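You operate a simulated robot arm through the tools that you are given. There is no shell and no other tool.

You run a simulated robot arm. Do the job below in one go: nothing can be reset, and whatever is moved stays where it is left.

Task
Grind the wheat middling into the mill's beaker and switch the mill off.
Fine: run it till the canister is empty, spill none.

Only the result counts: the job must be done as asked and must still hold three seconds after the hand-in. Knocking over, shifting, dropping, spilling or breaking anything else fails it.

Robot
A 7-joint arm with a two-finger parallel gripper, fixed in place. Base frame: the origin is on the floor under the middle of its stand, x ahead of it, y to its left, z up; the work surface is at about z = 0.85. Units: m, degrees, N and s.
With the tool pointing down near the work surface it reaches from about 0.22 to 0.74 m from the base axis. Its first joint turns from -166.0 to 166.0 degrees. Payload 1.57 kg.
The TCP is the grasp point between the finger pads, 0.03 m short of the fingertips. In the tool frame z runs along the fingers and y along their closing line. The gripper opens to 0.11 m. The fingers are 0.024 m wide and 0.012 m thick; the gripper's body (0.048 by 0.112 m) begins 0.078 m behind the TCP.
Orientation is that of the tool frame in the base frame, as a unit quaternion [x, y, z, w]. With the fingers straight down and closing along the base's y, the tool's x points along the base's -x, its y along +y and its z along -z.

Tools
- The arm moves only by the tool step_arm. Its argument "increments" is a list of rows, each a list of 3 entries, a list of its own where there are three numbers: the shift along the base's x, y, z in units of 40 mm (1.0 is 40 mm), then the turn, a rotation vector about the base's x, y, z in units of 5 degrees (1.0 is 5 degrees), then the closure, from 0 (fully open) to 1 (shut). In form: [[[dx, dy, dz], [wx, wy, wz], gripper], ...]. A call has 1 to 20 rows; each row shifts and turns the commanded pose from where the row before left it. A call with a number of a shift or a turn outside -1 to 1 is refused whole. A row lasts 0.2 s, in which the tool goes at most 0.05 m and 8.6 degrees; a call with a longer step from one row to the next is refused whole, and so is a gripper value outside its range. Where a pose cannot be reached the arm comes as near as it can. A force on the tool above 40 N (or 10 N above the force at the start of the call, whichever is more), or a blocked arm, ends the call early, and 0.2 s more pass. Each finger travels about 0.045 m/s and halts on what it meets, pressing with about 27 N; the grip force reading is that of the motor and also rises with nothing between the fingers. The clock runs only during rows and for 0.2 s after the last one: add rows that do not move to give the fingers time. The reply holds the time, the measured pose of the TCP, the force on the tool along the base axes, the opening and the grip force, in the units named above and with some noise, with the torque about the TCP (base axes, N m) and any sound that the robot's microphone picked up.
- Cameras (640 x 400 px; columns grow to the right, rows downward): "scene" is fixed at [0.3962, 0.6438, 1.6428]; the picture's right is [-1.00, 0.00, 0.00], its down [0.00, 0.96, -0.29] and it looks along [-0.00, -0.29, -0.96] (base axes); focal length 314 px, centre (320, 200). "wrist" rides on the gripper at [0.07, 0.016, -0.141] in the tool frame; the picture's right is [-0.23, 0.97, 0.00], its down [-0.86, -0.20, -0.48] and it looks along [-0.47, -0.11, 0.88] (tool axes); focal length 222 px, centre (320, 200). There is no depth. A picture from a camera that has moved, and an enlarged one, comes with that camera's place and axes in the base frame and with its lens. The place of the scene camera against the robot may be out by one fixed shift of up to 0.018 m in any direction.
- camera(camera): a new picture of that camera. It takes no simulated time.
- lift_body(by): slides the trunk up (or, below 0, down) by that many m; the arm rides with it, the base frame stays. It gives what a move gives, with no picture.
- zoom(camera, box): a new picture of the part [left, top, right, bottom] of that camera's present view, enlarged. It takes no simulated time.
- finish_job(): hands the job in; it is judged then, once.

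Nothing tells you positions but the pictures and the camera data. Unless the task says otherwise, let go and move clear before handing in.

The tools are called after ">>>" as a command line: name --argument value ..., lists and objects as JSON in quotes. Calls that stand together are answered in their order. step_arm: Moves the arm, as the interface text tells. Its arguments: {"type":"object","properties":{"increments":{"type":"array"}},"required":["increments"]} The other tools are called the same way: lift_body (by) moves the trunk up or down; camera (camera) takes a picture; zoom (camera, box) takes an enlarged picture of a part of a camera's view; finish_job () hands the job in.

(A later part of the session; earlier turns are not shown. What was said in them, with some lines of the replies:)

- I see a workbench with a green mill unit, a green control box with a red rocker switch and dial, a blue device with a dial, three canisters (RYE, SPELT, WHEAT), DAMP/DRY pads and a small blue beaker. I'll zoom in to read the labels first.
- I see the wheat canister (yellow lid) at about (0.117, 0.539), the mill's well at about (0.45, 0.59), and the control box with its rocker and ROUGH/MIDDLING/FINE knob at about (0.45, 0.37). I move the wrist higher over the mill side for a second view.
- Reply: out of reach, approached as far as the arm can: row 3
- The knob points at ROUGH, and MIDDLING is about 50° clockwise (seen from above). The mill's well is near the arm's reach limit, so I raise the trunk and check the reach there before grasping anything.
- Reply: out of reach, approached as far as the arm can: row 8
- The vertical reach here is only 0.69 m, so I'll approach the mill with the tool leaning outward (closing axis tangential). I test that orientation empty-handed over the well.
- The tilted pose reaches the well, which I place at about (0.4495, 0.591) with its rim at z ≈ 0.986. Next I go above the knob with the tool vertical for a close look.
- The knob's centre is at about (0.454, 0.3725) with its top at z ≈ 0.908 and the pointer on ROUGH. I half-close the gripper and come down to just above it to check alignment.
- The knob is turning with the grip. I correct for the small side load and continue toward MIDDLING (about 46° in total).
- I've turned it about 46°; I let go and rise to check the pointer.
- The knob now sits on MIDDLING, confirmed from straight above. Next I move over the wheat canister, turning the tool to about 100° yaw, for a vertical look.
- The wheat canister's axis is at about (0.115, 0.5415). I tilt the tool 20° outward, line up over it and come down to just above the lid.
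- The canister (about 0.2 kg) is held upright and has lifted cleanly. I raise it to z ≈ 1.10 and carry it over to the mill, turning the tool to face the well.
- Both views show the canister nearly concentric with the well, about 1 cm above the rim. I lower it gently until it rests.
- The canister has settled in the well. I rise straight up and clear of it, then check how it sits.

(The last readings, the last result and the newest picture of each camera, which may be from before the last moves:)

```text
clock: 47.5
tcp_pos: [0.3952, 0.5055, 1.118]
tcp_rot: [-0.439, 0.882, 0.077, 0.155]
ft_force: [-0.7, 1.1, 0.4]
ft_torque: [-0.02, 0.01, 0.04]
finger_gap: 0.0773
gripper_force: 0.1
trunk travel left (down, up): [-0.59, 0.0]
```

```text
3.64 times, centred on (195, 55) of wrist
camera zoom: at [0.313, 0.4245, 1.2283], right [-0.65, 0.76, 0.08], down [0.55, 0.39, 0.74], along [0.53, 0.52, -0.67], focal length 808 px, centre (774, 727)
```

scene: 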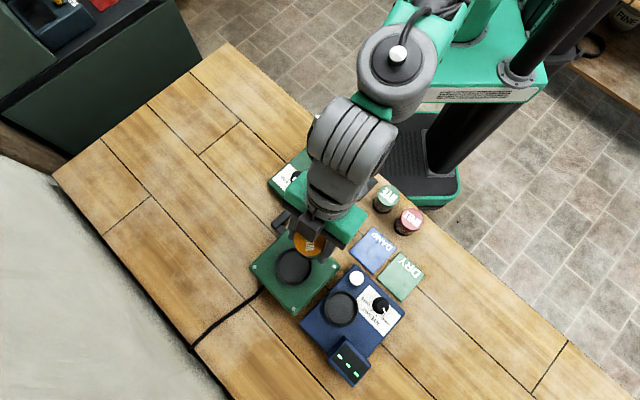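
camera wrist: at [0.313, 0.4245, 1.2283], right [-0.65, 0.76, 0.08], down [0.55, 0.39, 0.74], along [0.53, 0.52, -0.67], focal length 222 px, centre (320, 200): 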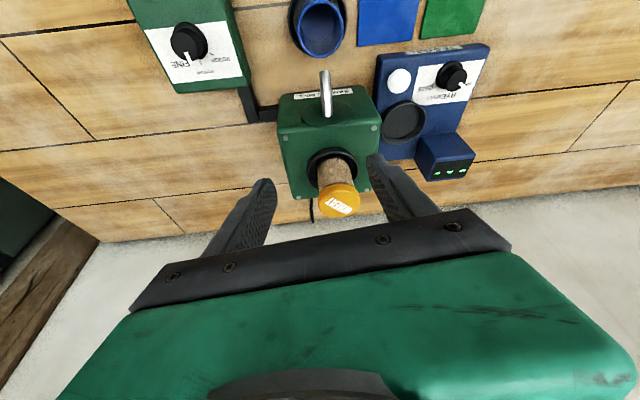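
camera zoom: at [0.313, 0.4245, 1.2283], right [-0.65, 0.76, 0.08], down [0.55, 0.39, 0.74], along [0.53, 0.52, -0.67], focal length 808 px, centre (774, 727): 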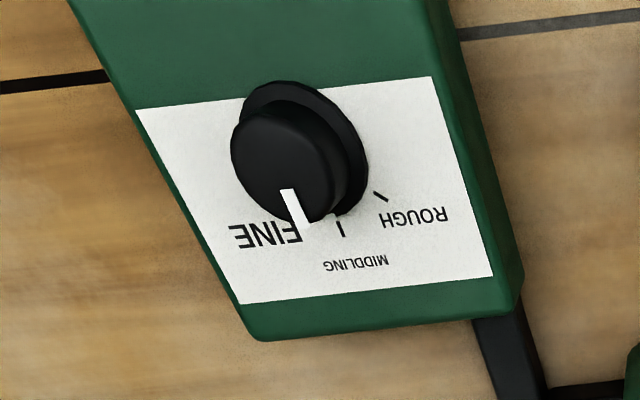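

The canister stands level in the well, and the pointer is still on MIDDLING. Next is the rocker: its ON end is at about (0.373, 0.316), so I straighten the tool, close the fingers and move above it.

>>> step_arm --increments '[[[-0.11, -0.95, 0], [-0.797, 0.605, 0], 1], [[-0.11, -0.95, 0], [-0.797, 0.605, 0], 1], [[-0.11, -0.95, 0], [-0.797, 0.605, 0], 1], [[-0.11, -0.95, 0], [-0.797, 0.605, 0], 1], [[-0.12, -0.93, -0.2], [0, 0, 0], 1], [[0, 0, -0.8], [0, 0, 0], 1], [[0, 0, -0.8], [0, 0, 0], 1], [[0, 0, 0], [0, 0, 0], 1], [[0, 0, 0], [0, 0, 0], 1]]'

>>> camera --camera "wrist"

>>> zoom --camera "scene" --box '[260, 120, 360, 210]'

```text
clock: 49.5
tcp_pos: [0.3719, 0.3186, 1.0493]
tcp_rot: [-0.446, 0.895, 0.001, 0.0]
ft_force: [-0.2, -0.7, 0.1]
ft_torque: [-0.01, 0.0, 0.02]
finger_gap: 0.0
gripper_force: 21.3
trunk travel left (down, up): [-0.59, 0.0]
```

```text
taken
camera wrist: at [0.3174, 0.2711, 1.1925], right [-0.64, 0.77, 0.0], down [0.68, 0.56, 0.48], along [0.37, 0.31, -0.88], focal length 222 px, centre (320, 200)
```

wrist: 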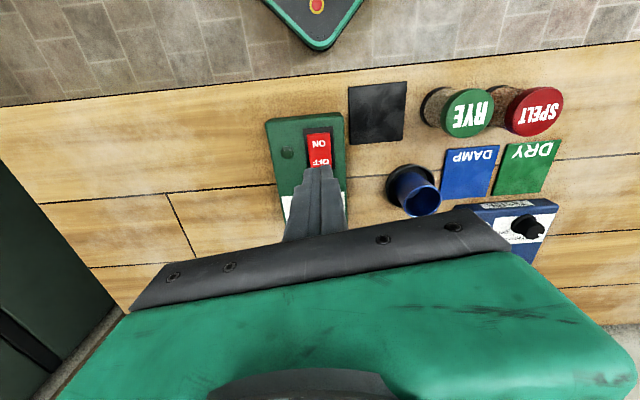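

```text
4.44 times, centred on (310, 165) of scene
camera zoom: at [0.3962, 0.6438, 1.6428], right [-1.0, 0.0, 0.0], down [0.0, 0.96, -0.29], along [0.0, -0.29, -0.96], focal length 1397 px, centre (364, 356)
```

zoom: 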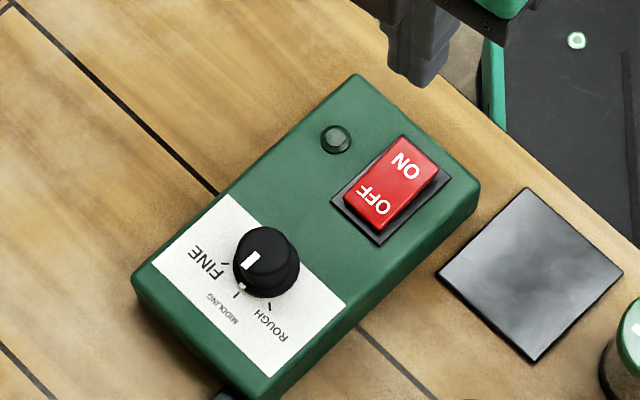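

>>> zoom --camera "wrist" --box '[260, 100, 360, 220]'

>>> zoom --camera "scene" --box '[305, 140, 345, 180]'

```text
3.33 times, centred on (310, 160) of wrist
camera zoom: at [0.3174, 0.2711, 1.1925], right [-0.64, 0.77, 0.0], down [0.68, 0.56, 0.48], along [0.37, 0.31, -0.88], focal length 740 px, centre (353, 333)
```

zoom: 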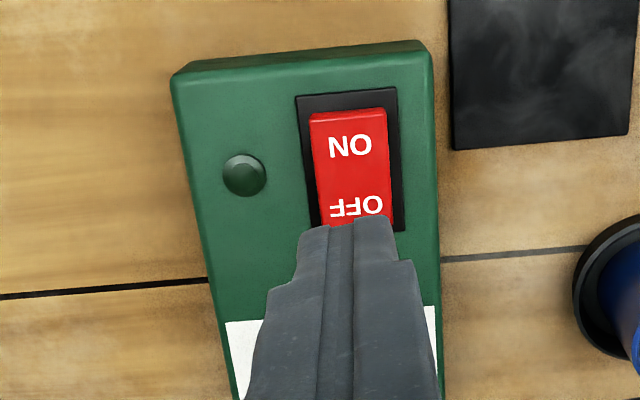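

```text
10.00 times, centred on (325, 160) of scene
camera zoom: at [0.3962, 0.6438, 1.6428], right [-1.0, 0.0, 0.0], down [0.0, 0.96, -0.29], along [0.0, -0.29, -0.96], focal length 3142 px, centre (270, 600)
```

zoom: 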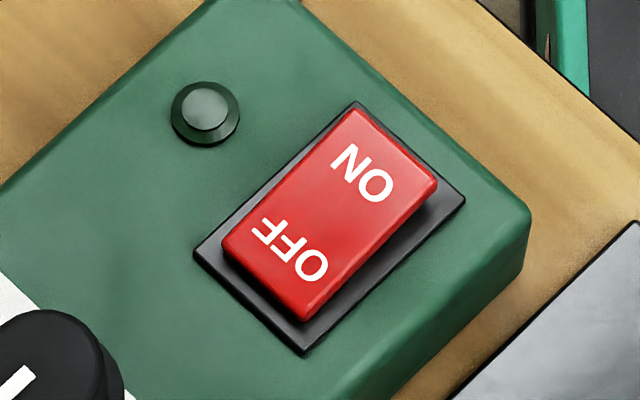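

>>> step_arm --increments '[[[-0.07, -0.13, -0.8], [0, 0, 0], 1], [[0, 0, -0.9], [0, 0, 0], 1], [[0, 0, -0.9], [0, 0, 0], 1], [[0, 0, 0], [0, 0, 0], 1]]'

>>> zoom --camera "scene" --box '[295, 130, 355, 190]'

>>> zoom --camera "wrist" --box '[250, 100, 400, 220]'

```text
clock: 50.5
tcp_pos: [0.3714, 0.3129, 0.9462]
tcp_rot: [-0.445, 0.895, 0.0, 0.0]
ft_force: [0.5, -0.7, 0.4]
ft_torque: [-0.04, -0.01, -0.01]
finger_gap: 0.0
gripper_force: 21.3
trunk travel left (down, up): [-0.59, 0.0]
```

```text
6.67 times, centred on (325, 160) of scene
camera zoom: at [0.3962, 0.6438, 1.6428], right [-1.0, 0.0, 0.0], down [0.0, 0.96, -0.29], along [0.0, -0.29, -0.96], focal length 2095 px, centre (287, 467)
```

zoom: 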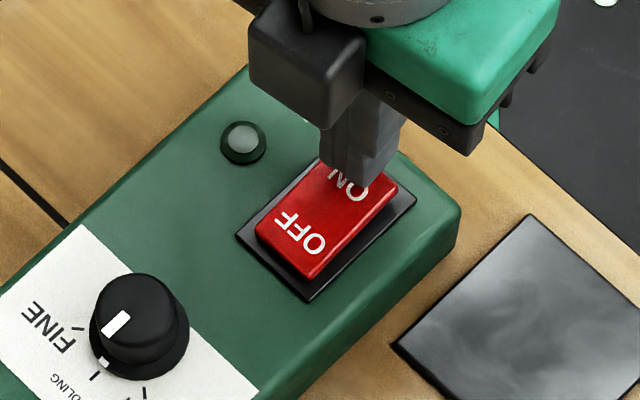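

```text
3.33 times, centred on (325, 160) of wrist
camera zoom: at [0.3163, 0.2655, 1.0867], right [-0.64, 0.77, 0.0], down [0.68, 0.56, 0.48], along [0.37, 0.31, -0.88], focal length 740 px, centre (303, 333)
```

zoom: 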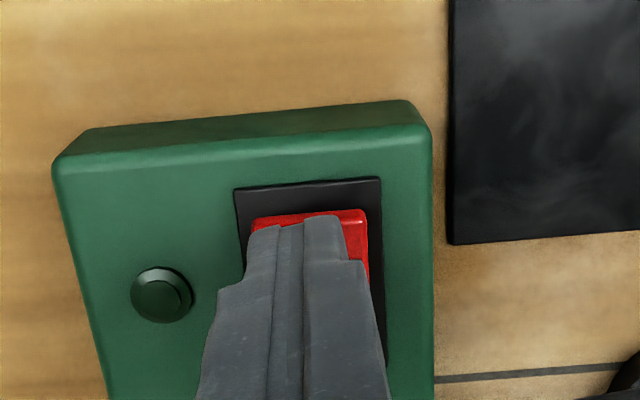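

>>> step_arm --increments '[[[-0.055, 0.04, -0.1], [0, 0, 0], 1], [[0, 0, -0.1], [0, 0, 0], 1], [[0, 0, 0], [0, 0, 0], 1]]'

>>> step_arm --increments '[[[0, 0, -0.06], [0, 0, 0], 1], [[0, 0, 0], [0, 0, 0], 1]]'

```text
clock: 51.2
tcp_pos: [0.3675, 0.3152, 0.937]
tcp_rot: [-0.446, 0.895, 0.002, -0.001]
ft_force: [-0.5, 0.9, 1.4]
ft_torque: [0.01, 0.01, -0.02]
finger_gap: 0.0001
gripper_force: 21.0
trunk travel left (down, up): [-0.59, 0.0]
```

```text
clock: 51.9
tcp_pos: [0.3685, 0.3153, 0.934]
tcp_rot: [-0.446, 0.895, 0.001, 0.0]
ft_force: [-0.3, -0.1, 0.7]
ft_torque: [-0.01, 0.0, -0.02]
finger_gap: 0.0
gripper_force: 21.1
trunk travel left (down, up): [-0.59, 0.0]
```

>>> step_arm --increments '[[[0, 0, -0.08], [0, 0, 0], 1], [[0, 0, 0], [0, 0, 0], 1]]'

>>> zoom --camera "scene" --box '[295, 130, 355, 190]'

```text
clock: 52.5
tcp_pos: [0.3668, 0.3155, 0.9318]
tcp_rot: [-0.446, 0.895, 0.001, -0.001]
ft_force: [-2.3, -3.8, 9.6]
ft_torque: [-0.07, -0.05, -0.03]
finger_gap: 0.0
gripper_force: 21.8
trunk travel left (down, up): [-0.59, 0.0]
```

```text
6.67 times, centred on (325, 160) of scene
camera zoom: at [0.3962, 0.6438, 1.6428], right [-1.0, 0.0, 0.0], down [0.0, 0.96, -0.29], along [0.0, -0.29, -0.96], focal length 2095 px, centre (287, 467)
```

zoom: 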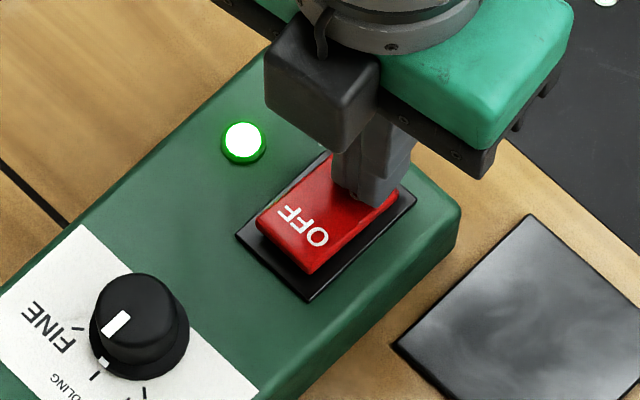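

The lamp is lit, so the mill is running. I lift the fingers off and watch the spout and beaker.

>>> step_arm --increments '[[[0, 0, 0.4], [0, 0, 0], 1], [[0, 0, 0.6], [0, 0, 0], 1]]'

>>> camera --camera "scene"

>>> zoom --camera "scene" --box '[250, 190, 370, 310]'

```text
clock: 53.0
tcp_pos: [0.3655, 0.3156, 0.9699]
tcp_rot: [-0.445, 0.895, 0.0, -0.002]
ft_force: [0.4, 0.9, 0.0]
ft_torque: [0.01, 0.04, 0.02]
finger_gap: 0.0
gripper_force: 21.4
trunk travel left (down, up): [-0.59, 0.0]
```

```text
taken
```

scene: 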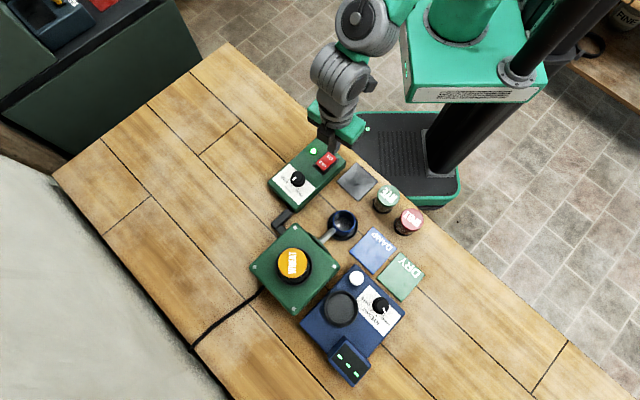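

```text
3.33 times, centred on (310, 250) of scene
camera zoom: at [0.3962, 0.6438, 1.6428], right [-1.0, 0.0, 0.0], down [0.0, 0.96, -0.29], along [0.0, -0.29, -0.96], focal length 1048 px, centre (353, 33)
```

zoom: 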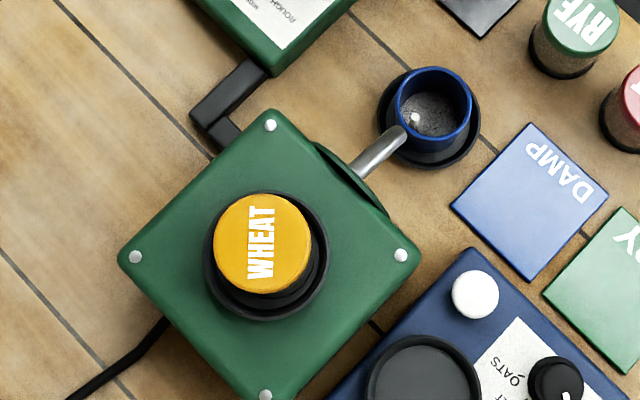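

>>> zoom --camera "scene" --box '[315, 195, 365, 240]'

>>> zoom --camera "scene" --box '[270, 235, 325, 285]'

>>> camera --camera "wrist"

```text
8.89 times, centred on (340, 218) of scene
camera zoom: at [0.3962, 0.6438, 1.6428], right [-1.0, 0.0, 0.0], down [0.0, 0.96, -0.29], along [0.0, -0.29, -0.96], focal length 2793 px, centre (142, 44)
```

zoom: 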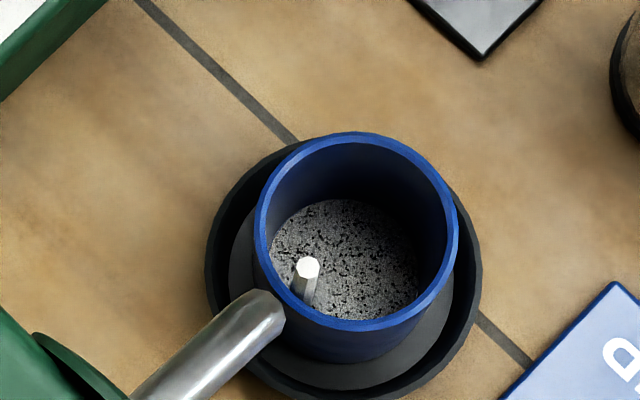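

```text
8.00 times, centred on (298, 260) of scene
camera zoom: at [0.3962, 0.6438, 1.6428], right [-1.0, 0.0, 0.0], down [0.0, 0.96, -0.29], along [0.0, -0.29, -0.96], focal length 2514 px, centre (500, -280)
```

zoom: 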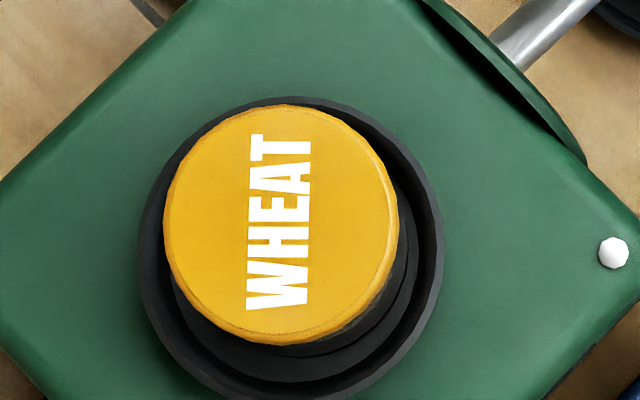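

```text
taken
camera wrist: at [0.3112, 0.2691, 1.1122], right [-0.64, 0.77, 0.0], down [0.68, 0.56, 0.48], along [0.37, 0.31, -0.88], focal length 222 px, centre (320, 200)
```

wrist: 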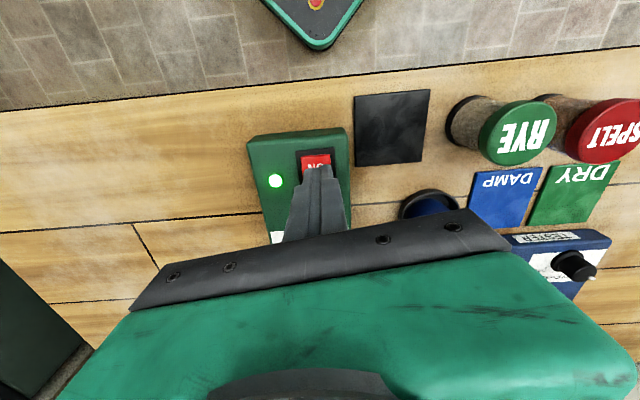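

Flour is falling cleanly into the beaker. While it runs I position the fingers above the OFF end and keep watching the stream.

>>> step_arm --increments '[[[0.4, 0.3, 0], [0, 0, 0], 1], [[0.4, 0.28, 0], [0, 0, 0], 1], [[0, 0, 0], [0, 0, 0], 1]]'

>>> zoom --camera "scene" --box '[255, 130, 365, 300]'

>>> zoom --camera "scene" --box '[315, 195, 365, 240]'

```text
clock: 53.9
tcp_pos: [0.3986, 0.3424, 0.9698]
tcp_rot: [-0.445, 0.895, 0.002, 0.0]
ft_force: [-0.1, 0.0, 0.4]
ft_torque: [0.02, 0.02, 0.03]
finger_gap: 0.0001
gripper_force: 21.2
trunk travel left (down, up): [-0.59, 0.0]
```

```text
2.35 times, centred on (310, 215) of scene
camera zoom: at [0.3962, 0.6438, 1.6428], right [-1.0, 0.0, 0.0], down [0.0, 0.96, -0.29], along [0.0, -0.29, -0.96], focal length 739 px, centre (344, 165)
```

zoom: 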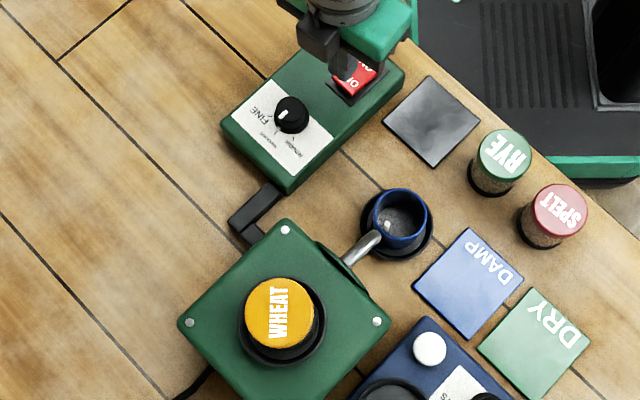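

```text
8.89 times, centred on (340, 218) of scene
camera zoom: at [0.3962, 0.6438, 1.6428], right [-1.0, 0.0, 0.0], down [0.0, 0.96, -0.29], along [0.0, -0.29, -0.96], focal length 2793 px, centre (142, 44)
```

zoom: 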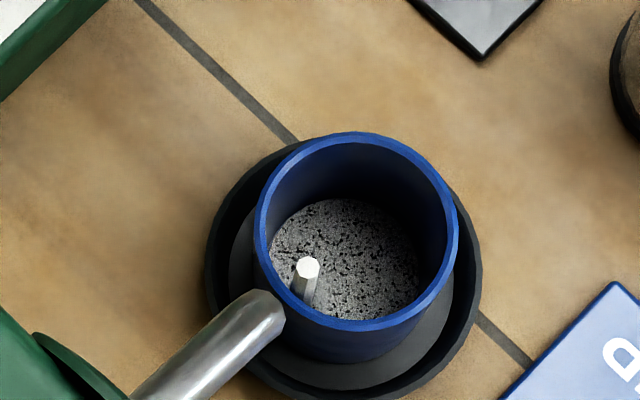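

>>> step_arm --increments '[[[0, 0, 0], [0, 0, 0], 1], [[0, 0, 0], [0, 0, 0], 1], [[0, 0, 0], [0, 0, 0], 1], [[0, 0, 0], [0, 0, 0], 1], [[0, 0, 0], [0, 0, 0], 1], [[0, 0, 0], [0, 0, 0], 1], [[0, 0, 0], [0, 0, 0], 1], [[0, 0, 0], [0, 0, 0], 1], [[0, 0, 0], [0, 0, 0], 1], [[0, 0, 0], [0, 0, 0], 1]]'

>>> zoom --camera "scene" --box '[315, 195, 365, 240]'

>>> camera --camera "wrist"

```text
clock: 56.0
tcp_pos: [0.3985, 0.3413, 0.9695]
tcp_rot: [-0.445, 0.895, 0.001, 0.0]
ft_force: [0.3, -0.2, 0.1]
ft_torque: [0.0, -0.01, -0.01]
finger_gap: 0.0
gripper_force: 21.7
trunk travel left (down, up): [-0.59, 0.0]
```

```text
8.89 times, centred on (340, 218) of scene
camera zoom: at [0.3962, 0.6438, 1.6428], right [-1.0, 0.0, 0.0], down [0.0, 0.96, -0.29], along [0.0, -0.29, -0.96], focal length 2793 px, centre (142, 44)
```

zoom: 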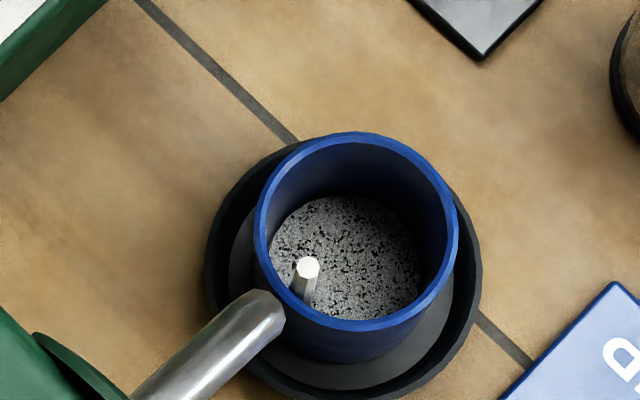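

```text
taken
camera wrist: at [0.3436, 0.2943, 1.1124], right [-0.64, 0.77, 0.0], down [0.68, 0.56, 0.48], along [0.37, 0.31, -0.88], focal length 222 px, centre (320, 200)
```

wrist: 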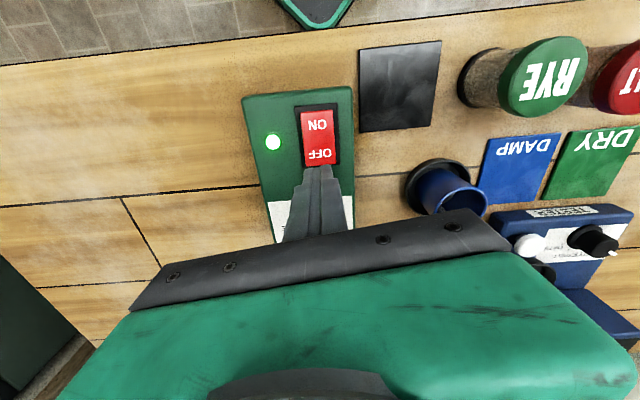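

>>> step_arm --increments '[[[0, 0, 0], [0, 0, 0], 1], [[0, 0, 0], [0, 0, 0], 1], [[0, 0, 0], [0, 0, 0], 1], [[0, 0, 0], [0, 0, 0], 1], [[0, 0, 0], [0, 0, 0], 1], [[0, 0, 0], [0, 0, 0], 1], [[0, 0, 0], [0, 0, 0], 1], [[0, 0, 0], [0, 0, 0], 1], [[0, 0, 0], [0, 0, 0], 1], [[0, 0, 0], [0, 0, 0], 1], [[0, 0, 0], [0, 0, 0], 1], [[0, 0, 0], [0, 0, 0], 1], [[0, 0, 0], [0, 0, 0], 1], [[0, 0, 0], [0, 0, 0], 1], [[0, 0, 0], [0, 0, 0], 1], [[0, 0, 0], [0, 0, 0], 1], [[0, 0, 0], [0, 0, 0], 1], [[0, 0, 0], [0, 0, 0], 1], [[0, 0, 0], [0, 0, 0], 1], [[0, 0, 0], [0, 0, 0], 1]]'

>>> zoom --camera "scene" --box '[315, 195, 365, 240]'

>>> zoom --camera "scene" --box '[270, 235, 325, 285]'

```text
clock: 60.2
tcp_pos: [0.3987, 0.3412, 0.9709]
tcp_rot: [-0.446, 0.895, 0.001, 0.0]
ft_force: [0.0, -1.2, 0.6]
ft_torque: [-0.01, -0.02, -0.01]
finger_gap: 0.0
gripper_force: 21.8
trunk travel left (down, up): [-0.59, 0.0]
```

```text
8.89 times, centred on (340, 218) of scene
camera zoom: at [0.3962, 0.6438, 1.6428], right [-1.0, 0.0, 0.0], down [0.0, 0.96, -0.29], along [0.0, -0.29, -0.96], focal length 2793 px, centre (142, 44)
```

zoom: 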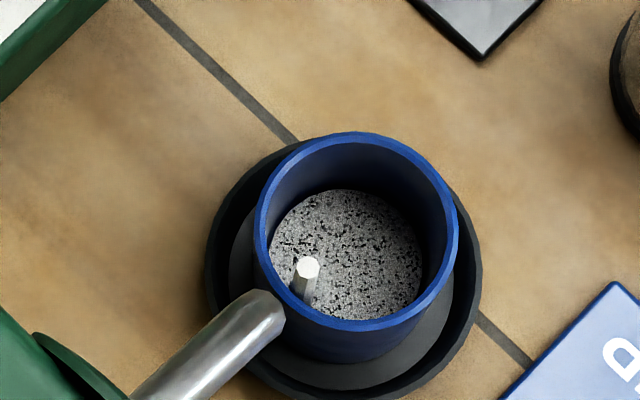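

```text
8.00 times, centred on (298, 260) of scene
camera zoom: at [0.3962, 0.6438, 1.6428], right [-1.0, 0.0, 0.0], down [0.0, 0.96, -0.29], along [0.0, -0.29, -0.96], focal length 2514 px, centre (500, -280)
```

zoom: 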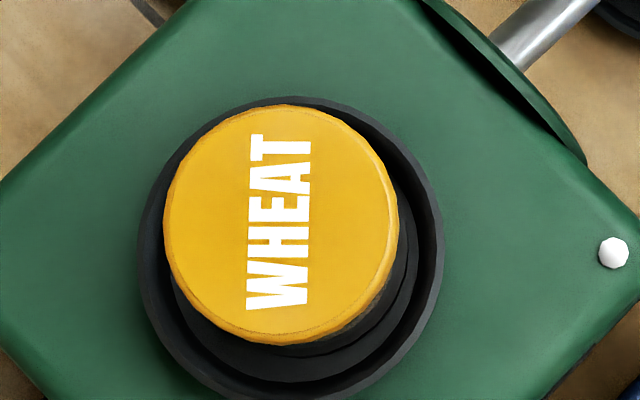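

The level is rising slowly. While it runs I move back to a view of the canister's side to see how much grain is left.

>>> step_arm --increments '[[[0, 0.1, 0.9], [0, 0, 0], 1], [[0, 0.8, 0.8], [0.797, -0.605, 0], 1], [[0, 0.8, 0.8], [0.797, -0.605, 0], 1], [[0, 0.8, 0.8], [0.797, -0.605, 0], 1], [[0, 0.8, 0.4], [0.797, -0.605, 0], 1], [[0, 0.8, 0], [0, 0, 0], 1], [[0, 0, 0], [0, 0, 0], 1]]'

>>> zoom --camera "wrist" --box '[260, 60, 400, 230]'

>>> zoom --camera "scene" --box '[255, 130, 365, 300]'

```text
clock: 61.9
tcp_pos: [0.3989, 0.5043, 1.1188]
tcp_rot: [-0.438, 0.882, 0.078, 0.156]
ft_force: [-0.3, 0.0, 0.1]
ft_torque: [0.01, 0.02, -0.02]
finger_gap: 0.0002
gripper_force: 21.4
trunk travel left (down, up): [-0.59, 0.0]
```

```text
2.35 times, centred on (330, 145) of wrist
camera zoom: at [0.3168, 0.4217, 1.2278], right [-0.65, 0.76, 0.08], down [0.55, 0.39, 0.74], along [0.53, 0.52, -0.67], focal length 523 px, centre (296, 329)
```

zoom: 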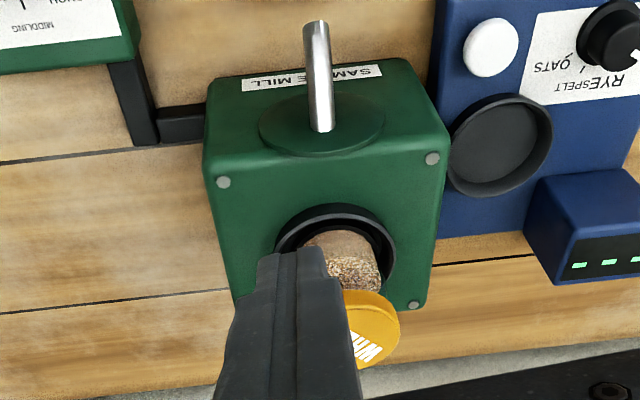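

```text
2.35 times, centred on (310, 215) of scene
camera zoom: at [0.3962, 0.6438, 1.6428], right [-1.0, 0.0, 0.0], down [0.0, 0.96, -0.29], along [0.0, -0.29, -0.96], focal length 739 px, centre (344, 165)
```

zoom: 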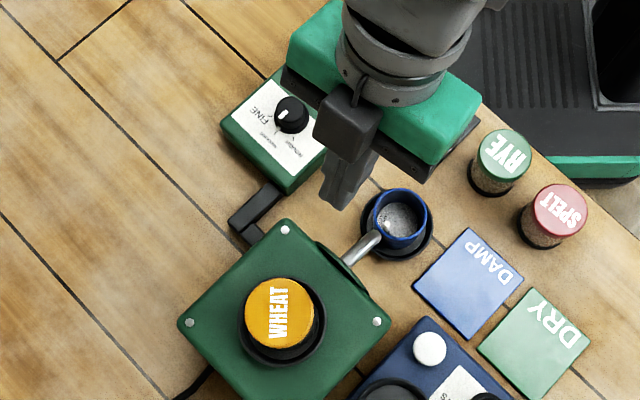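

>>> step_arm --increments '[[[0, 0, 0], [0, 0, 0], 0.5], [[0, 0, 0], [0, 0, 0], 0.2], [[0, 0, 0], [0, 0, 0], 0.2], [[0, 0, 0], [0, 0, 0], 0.2], [[0, 0, 0], [0, 0, 0], 0.2]]'

>>> zoom --camera "wrist" --box '[300, 130, 380, 220]'

>>> zoom --camera "scene" --box '[315, 195, 365, 240]'

```text
clock: 63.0
tcp_pos: [0.3989, 0.5028, 1.1171]
tcp_rot: [-0.439, 0.882, 0.077, 0.156]
ft_force: [0.2, -0.1, 0.0]
ft_torque: [-0.02, 0.02, -0.01]
finger_gap: 0.0878
gripper_force: 0.1
trunk travel left (down, up): [-0.59, 0.0]
```

```text
4.44 times, centred on (340, 175) of wrist
camera zoom: at [0.3168, 0.4214, 1.2276], right [-0.65, 0.76, 0.08], down [0.55, 0.39, 0.74], along [0.53, 0.52, -0.67], focal length 987 px, centre (231, 311)
```

zoom: 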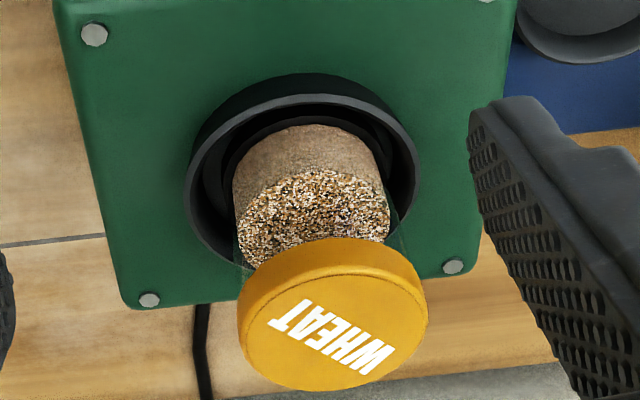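

```text
8.89 times, centred on (340, 218) of scene
camera zoom: at [0.3962, 0.6438, 1.6428], right [-1.0, 0.0, 0.0], down [0.0, 0.96, -0.29], along [0.0, -0.29, -0.96], focal length 2793 px, centre (142, 44)
```

zoom: 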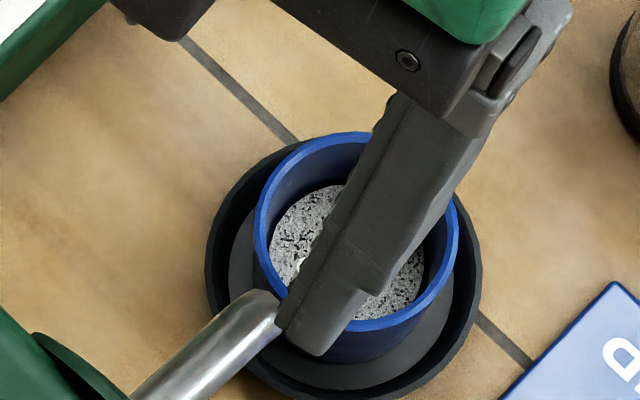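

The grain is about halfway down in the canister and the beaker is taking it cleanly. I hold here and keep watching.

>>> step_arm --increments '[[[0, 0, 0], [0, 0, 0], 0.2], [[0, 0, 0], [0, 0, 0], 0.2], [[0, 0, 0], [0, 0, 0], 0.2], [[0, 0, 0], [0, 0, 0], 0.2], [[0, 0, 0], [0, 0, 0], 0.2], [[0, 0, 0], [0, 0, 0], 0.2], [[0, 0, 0], [0, 0, 0], 0.2], [[0, 0, 0], [0, 0, 0], 0.2], [[0, 0, 0], [0, 0, 0], 0.2], [[0, 0, 0], [0, 0, 0], 0.2], [[0, 0, 0], [0, 0, 0], 0.2], [[0, 0, 0], [0, 0, 0], 0.2], [[0, 0, 0], [0, 0, 0], 0.2], [[0, 0, 0], [0, 0, 0], 0.2], [[0, 0, 0], [0, 0, 0], 0.2], [[0, 0, 0], [0, 0, 0], 0.2], [[0, 0, 0], [0, 0, 0], 0.2], [[0, 0, 0], [0, 0, 0], 0.2], [[0, 0, 0], [0, 0, 0], 0.2], [[0, 0, 0], [0, 0, 0], 0.2]]'

>>> zoom --camera "wrist" --box '[300, 130, 380, 220]'

>>> zoom --camera "scene" --box '[315, 195, 365, 240]'

```text
clock: 67.2
tcp_pos: [0.3986, 0.5047, 1.1164]
tcp_rot: [-0.439, 0.882, 0.078, 0.155]
ft_force: [0.0, -0.1, -0.3]
ft_torque: [0.0, -0.04, 0.0]
finger_gap: 0.0881
gripper_force: 0.1
trunk travel left (down, up): [-0.59, 0.0]
```

```text
4.44 times, centred on (340, 175) of wrist
camera zoom: at [0.3168, 0.4214, 1.2276], right [-0.65, 0.76, 0.08], down [0.55, 0.39, 0.74], along [0.53, 0.52, -0.67], focal length 987 px, centre (231, 311)
```

zoom: 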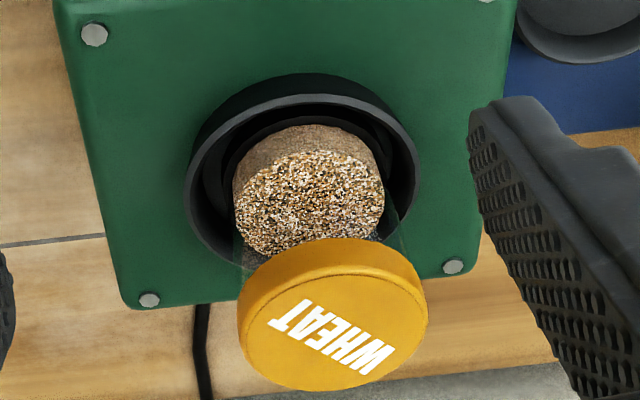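

```text
8.89 times, centred on (340, 218) of scene
camera zoom: at [0.3962, 0.6438, 1.6428], right [-1.0, 0.0, 0.0], down [0.0, 0.96, -0.29], along [0.0, -0.29, -0.96], focal length 2793 px, centre (142, 44)
```

zoom: 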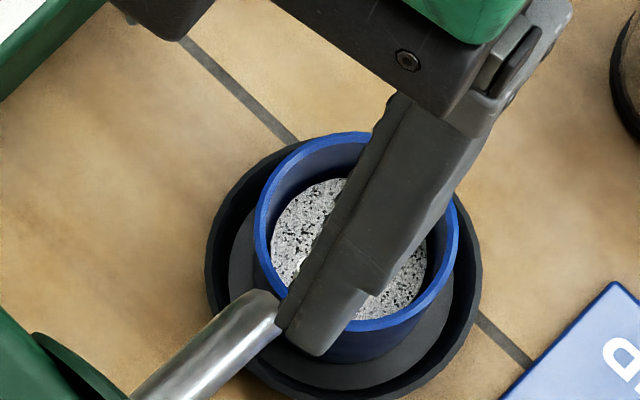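

>>> step_arm --increments '[[[0, 0, 0], [0, 0, 0], 0.2], [[0, 0, 0], [0, 0, 0], 0.2], [[0, 0, 0], [0, 0, 0], 0.2], [[0, 0, 0], [0, 0, 0], 0.2], [[0, 0, 0], [0, 0, 0], 0.2], [[0, 0, 0], [0, 0, 0], 0.2], [[0, 0, 0], [0, 0, 0], 0.2], [[0, 0, 0], [0, 0, 0], 0.2], [[0, 0, 0], [0, 0, 0], 0.2], [[0, 0, 0], [0, 0, 0], 0.2], [[0, 0, 0], [0, 0, 0], 0.2], [[0, 0, 0], [0, 0, 0], 0.2], [[0, 0, 0], [0, 0, 0], 0.2], [[0, 0, 0], [0, 0, 0], 0.2], [[0, 0, 0], [0, 0, 0], 0.2], [[0, 0, 0], [0, 0, 0], 0.2], [[0, 0, 0], [0, 0, 0], 0.2], [[0, 0, 0], [0, 0, 0], 0.2], [[0, 0, 0], [0, 0, 0], 0.2], [[0, 0, 0], [0, 0, 0], 0.2]]'

>>> zoom --camera "wrist" --box '[300, 130, 380, 220]'

>>> zoom --camera "scene" --box '[315, 195, 365, 240]'

```text
clock: 71.5
tcp_pos: [0.399, 0.5044, 1.1167]
tcp_rot: [-0.439, 0.882, 0.077, 0.155]
ft_force: [0.6, 0.3, 0.4]
ft_torque: [-0.01, -0.02, -0.03]
finger_gap: 0.0882
gripper_force: 0.0
trunk travel left (down, up): [-0.59, 0.0]
```

```text
4.44 times, centred on (340, 175) of wrist
camera zoom: at [0.3168, 0.4214, 1.2276], right [-0.65, 0.76, 0.08], down [0.55, 0.39, 0.74], along [0.53, 0.52, -0.67], focal length 987 px, centre (231, 311)
```

zoom: 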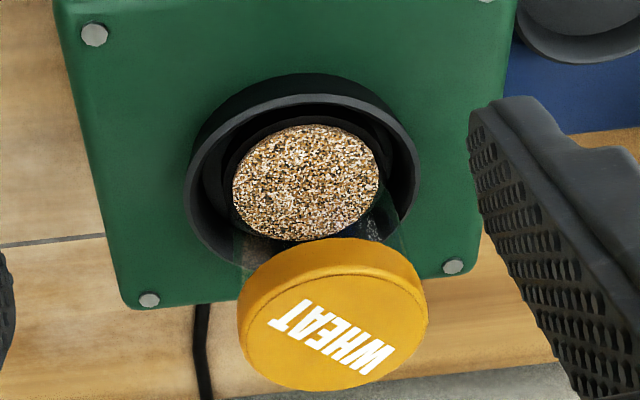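

```text
8.89 times, centred on (340, 218) of scene
camera zoom: at [0.3962, 0.6438, 1.6428], right [-1.0, 0.0, 0.0], down [0.0, 0.96, -0.29], along [0.0, -0.29, -0.96], focal length 2793 px, centre (142, 44)
```

zoom: 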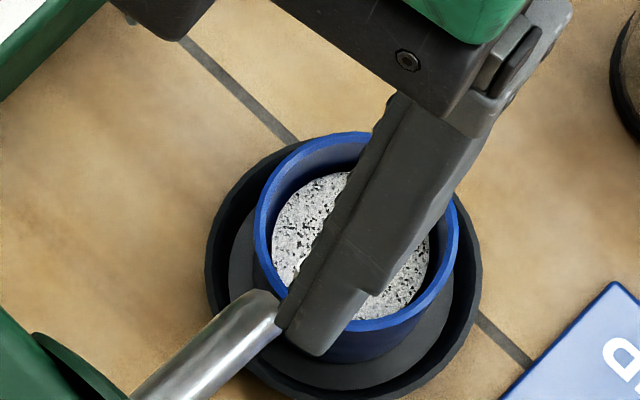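

>>> step_arm --increments '[[[0, 0, 0], [0, 0, 0], 0.2], [[0, 0, 0], [0, 0, 0], 0.2], [[0, 0, 0], [0, 0, 0], 0.2], [[0, 0, 0], [0, 0, 0], 0.2], [[0, 0, 0], [0, 0, 0], 0.2], [[0, 0, 0], [0, 0, 0], 0.2], [[0, 0, 0], [0, 0, 0], 0.2], [[0, 0, 0], [0, 0, 0], 0.2], [[0, 0, 0], [0, 0, 0], 0.2], [[0, 0, 0], [0, 0, 0], 0.2]]'

>>> zoom --camera "wrist" --box '[300, 130, 380, 220]'

>>> zoom --camera "scene" --box '[315, 195, 365, 240]'

```text
clock: 73.7
tcp_pos: [0.3971, 0.5036, 1.1179]
tcp_rot: [-0.439, 0.882, 0.077, 0.155]
ft_force: [-0.3, 0.3, 0.6]
ft_torque: [0.02, 0.0, 0.01]
finger_gap: 0.0882
gripper_force: 0.1
trunk travel left (down, up): [-0.59, 0.0]
```

```text
4.44 times, centred on (340, 175) of wrist
camera zoom: at [0.3168, 0.4214, 1.2276], right [-0.65, 0.76, 0.08], down [0.55, 0.39, 0.74], along [0.53, 0.52, -0.67], focal length 987 px, centre (231, 311)
```

zoom: 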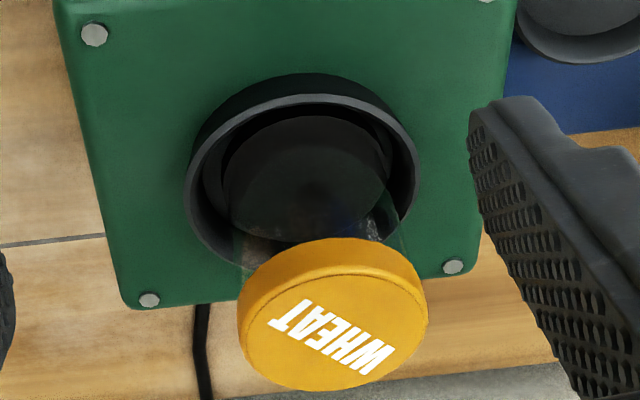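

```text
8.89 times, centred on (340, 218) of scene
camera zoom: at [0.3962, 0.6438, 1.6428], right [-1.0, 0.0, 0.0], down [0.0, 0.96, -0.29], along [0.0, -0.29, -0.96], focal length 2793 px, centre (142, 44)
```

zoom: 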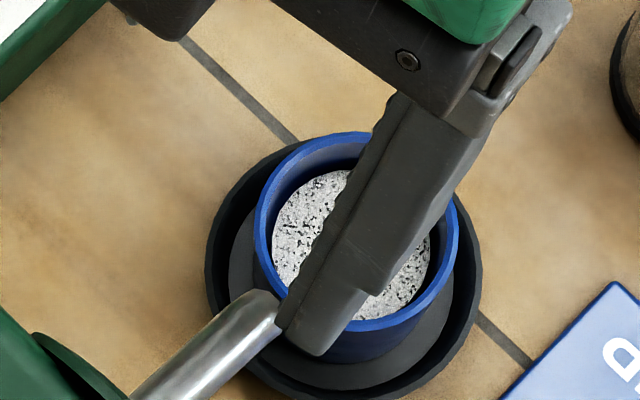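

The canister is empty and the stream has stopped. I close the fingers and go back over the OFF end of the rocker.

>>> step_arm --increments '[[[0, -0.83, 0], [-0.797, 0.605, 0], 1], [[0, -0.83, 0], [-0.797, 0.605, 0], 1], [[0, -0.83, 0], [-0.797, 0.605, 0], 1], [[0, -0.83, 0], [-0.797, 0.605, 0], 1], [[0.02, -0.82, -0.4], [0, 0, 0], 1], [[0, 0, -0.9], [0, 0, 0], 1], [[0, 0, -0.9], [0, 0, 0], 1], [[0, 0, -0.9], [0, 0, 0], 1], [[0, 0, -0.6], [0, 0, 0], 1], [[0, 0, 0], [0, 0, 0], 1]]'

>>> zoom --camera "scene" --box '[295, 130, 355, 190]'

>>> zoom --camera "wrist" --box '[250, 80, 400, 220]'

```text
clock: 75.8
tcp_pos: [0.4005, 0.3404, 0.9718]
tcp_rot: [-0.446, 0.895, 0.0, -0.001]
ft_force: [-0.4, -0.5, -0.4]
ft_torque: [0.02, 0.02, 0.0]
finger_gap: 0.0003
gripper_force: 20.7
trunk travel left (down, up): [-0.59, 0.0]
```

```text
6.67 times, centred on (325, 160) of scene
camera zoom: at [0.3962, 0.6438, 1.6428], right [-1.0, 0.0, 0.0], down [0.0, 0.96, -0.29], along [0.0, -0.29, -0.96], focal length 2095 px, centre (287, 467)
```

zoom: 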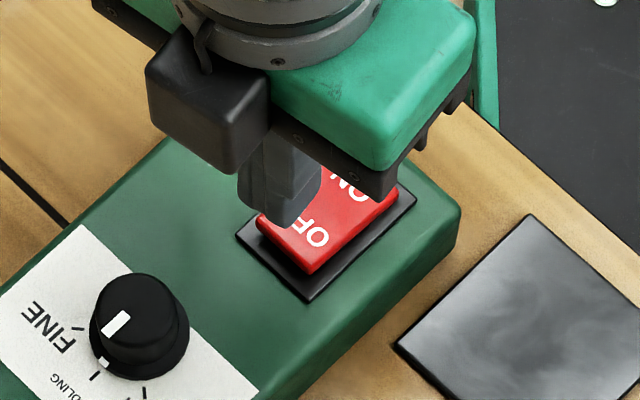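

```text
2.86 times, centred on (325, 150) of wrist
camera zoom: at [0.3457, 0.293, 1.1129], right [-0.64, 0.77, 0.0], down [0.68, 0.56, 0.48], along [0.37, 0.31, -0.88], focal length 635 px, centre (306, 343)
```

zoom: 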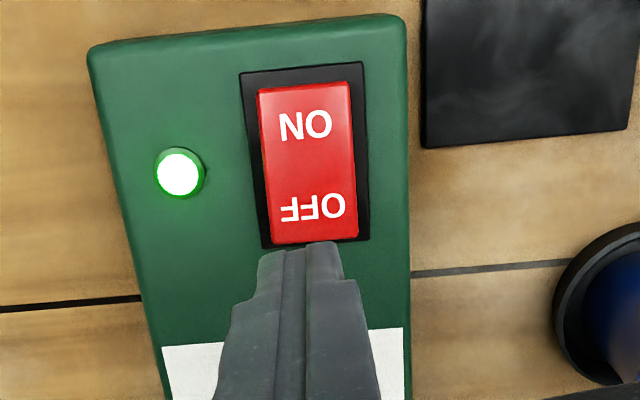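

>>> step_arm --increments '[[[-0.11, -0.07, -0.4], [0, 0, 0], 1], [[0, 0, -0.35], [0, 0, 0], 1], [[0, 0, 0], [0, 0, 0], 1]]'

>>> step_arm --increments '[[[0, 0, -0.1], [0, 0, 0], 1], [[0, 0, 0], [0, 0, 0], 1]]'

>>> zoom --camera "scene" --box '[295, 130, 355, 190]'

```text
clock: 76.7
tcp_pos: [0.3951, 0.3351, 0.9409]
tcp_rot: [-0.445, 0.895, 0.0, 0.0]
ft_force: [0.5, 0.0, -1.3]
ft_torque: [0.03, 0.0, 0.03]
finger_gap: 0.0002
gripper_force: 21.1
trunk travel left (down, up): [-0.59, 0.0]
```

```text
clock: 77.2
tcp_pos: [0.3962, 0.3353, 0.936]
tcp_rot: [-0.445, 0.896, 0.0, -0.001]
ft_force: [-1.2, -0.1, 0.0]
ft_torque: [0.01, -0.01, 0.0]
finger_gap: 0.0
gripper_force: 21.7
trunk travel left (down, up): [-0.59, 0.0]
```

```text
6.67 times, centred on (325, 160) of scene
camera zoom: at [0.3962, 0.6438, 1.6428], right [-1.0, 0.0, 0.0], down [0.0, 0.96, -0.29], along [0.0, -0.29, -0.96], focal length 2095 px, centre (287, 467)
```

zoom: 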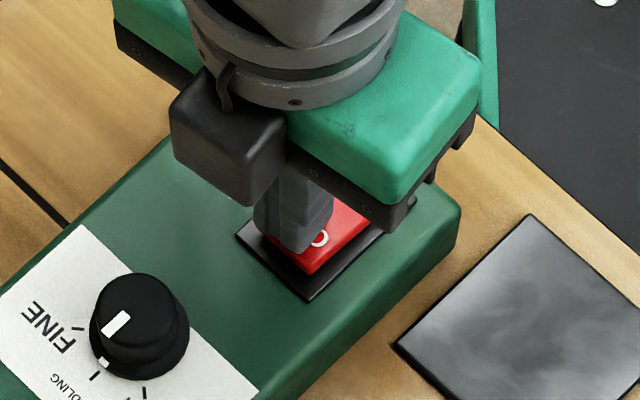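

>>> step_arm --increments '[[[-0.03, 0.07, -0.06], [0, 0, 0], 1], [[0, 0, 0], [0, 0, 0], 1]]'

>>> step_arm --increments '[[[0, 0, -0.08], [0, 0, 0], 1], [[0, 0, 0], [0, 0, 0], 1]]'

>>> zoom --camera "wrist" --box '[220, 80, 400, 220]'

```text
clock: 77.8
tcp_pos: [0.3954, 0.3377, 0.935]
tcp_rot: [-0.446, 0.895, 0.001, 0.0]
ft_force: [0.0, 0.5, 0.3]
ft_torque: [0.02, -0.03, 0.03]
finger_gap: 0.0
gripper_force: 21.1
trunk travel left (down, up): [-0.59, 0.0]
```

```text
clock: 78.5
tcp_pos: [0.3945, 0.3389, 0.9323]
tcp_rot: [-0.445, 0.895, 0.001, 0.001]
ft_force: [0.7, -1.0, 13.2]
ft_torque: [-0.14, 0.11, 0.07]
finger_gap: 0.0
gripper_force: 21.4
trunk travel left (down, up): [-0.59, 0.0]
```

```text
2.86 times, centred on (310, 150) of wrist
camera zoom: at [0.339, 0.2907, 1.0746], right [-0.64, 0.77, 0.0], down [0.67, 0.56, 0.48], along [0.37, 0.31, -0.88], focal length 635 px, centre (349, 343)
```

zoom: 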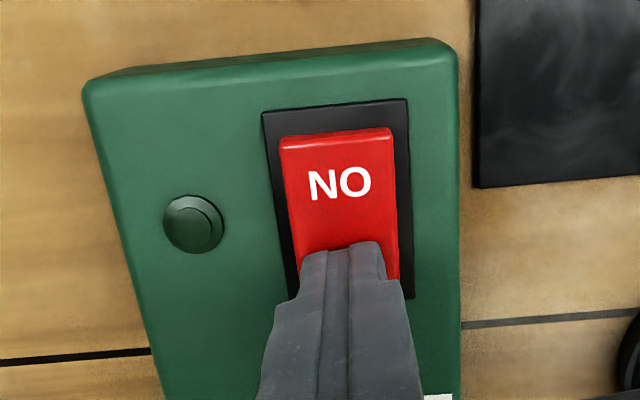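

The lamp is dark, so the mill is off. I lift straight up and move clear, then do a final check.

>>> step_arm --increments '[[[0, 0, 0.3], [0, 0, 0], 1], [[0, 0, 0.8], [0, 0, 0], 1], [[0, 0, 0.9], [0, 0, 0], 1], [[0, 0, 0.9], [0, 0, 0], 1], [[0, 0, 0.9], [0, 0, 0], 1], [[-0.9, -0.6, 0.3], [0, 0, 0], 0.8], [[-0.9, -0.6, 0], [0, 0, 0], 0.6], [[0, 0, 0], [0, 0, 0], 0.5]]'

>>> camera --camera "scene"

>>> zoom --camera "scene" --box '[255, 130, 365, 240]'

>>> zoom --camera "scene" --box '[300, 185, 380, 255]'

>>> zoom --camera "scene" --box '[276, 160, 316, 200]'

```text
clock: 80.2
tcp_pos: [0.3232, 0.2892, 1.0962]
tcp_rot: [-0.445, 0.896, 0.001, 0.0]
ft_force: [0.0, 0.1, 0.2]
ft_torque: [-0.01, 0.0, -0.01]
finger_gap: 0.0551
gripper_force: 0.1
trunk travel left (down, up): [-0.59, 0.0]
```

```text
taken
```

scene: 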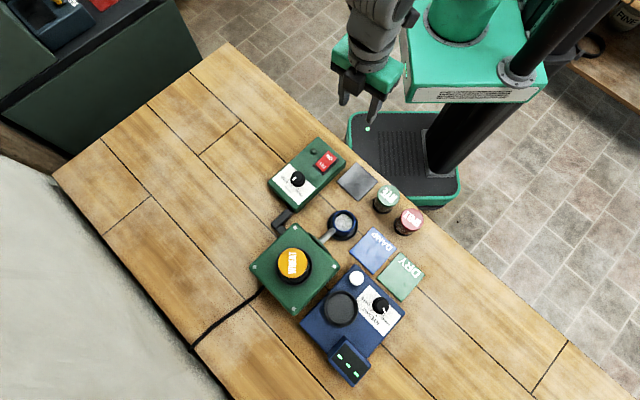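

```text
3.64 times, centred on (310, 185) of scene
camera zoom: at [0.3962, 0.6438, 1.6428], right [-1.0, 0.0, 0.0], down [0.0, 0.96, -0.29], along [0.0, -0.29, -0.96], focal length 1143 px, centre (356, 254)
```

zoom: 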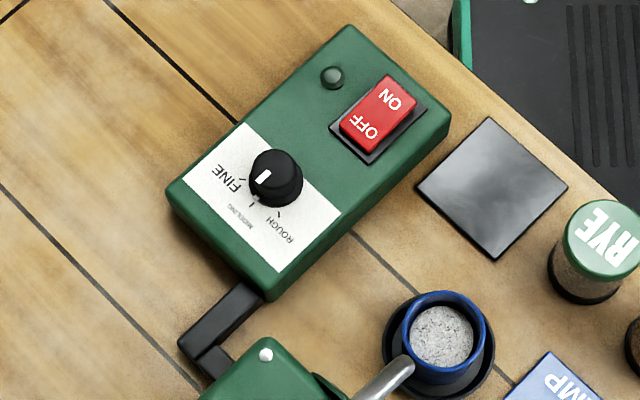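

```text
5.71 times, centred on (340, 220) of scene
camera zoom: at [0.3962, 0.6438, 1.6428], right [-1.0, 0.0, 0.0], down [0.0, 0.96, -0.29], along [0.0, -0.29, -0.96], focal length 1796 px, centre (206, 86)
```

zoom: 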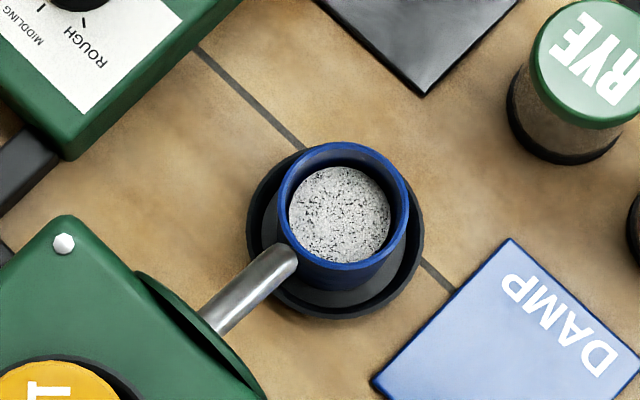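

```text
10.00 times, centred on (296, 180) of scene
camera zoom: at [0.3962, 0.6438, 1.6428], right [-1.0, 0.0, 0.0], down [0.0, 0.96, -0.29], along [0.0, -0.29, -0.96], focal length 3142 px, centre (560, 400)
```

zoom: 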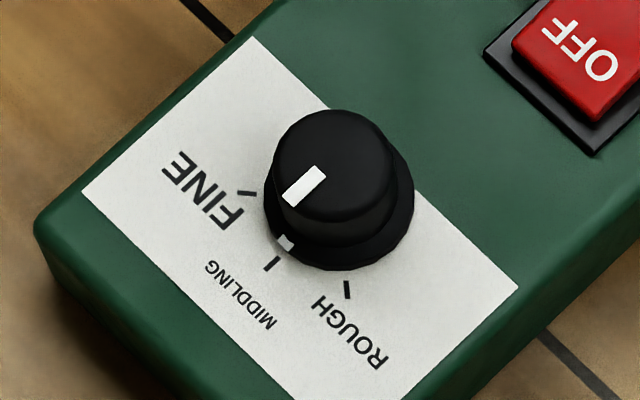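

The lamp is dark with the rocker on OFF. The knob is on MIDDLING, the wheat canister stands empty in the well, and all the flour is in the beaker with none spilled. Everything else is where it was and the gripper is clear, so I hand the job in.

>>> finish_job

```text
The job is handed in.
```

The job is handed in, and the final pictures show it done as asked. I have not seen the judge's result.

- **Grind setting:** the mill's knob was on ROUGH, so I turned it to MIDDLING. I took "Fine:" in the task as an opening word, not the FINE setting.
- **Grinding:** I set the wheat canister in the mill's well and ran the mill until the canister was empty and the stream from the spout stopped.
- **Spill:** all the flour went into the blue beaker under the spout. The pictures show none on the tray or the table.
- **Switch:** the rocker is on OFF and the lamp is dark.

The empty wheat canister is still standing in the mill. In the final pictures everything else is where it was at the start, and the gripper is open and clear of the bench.
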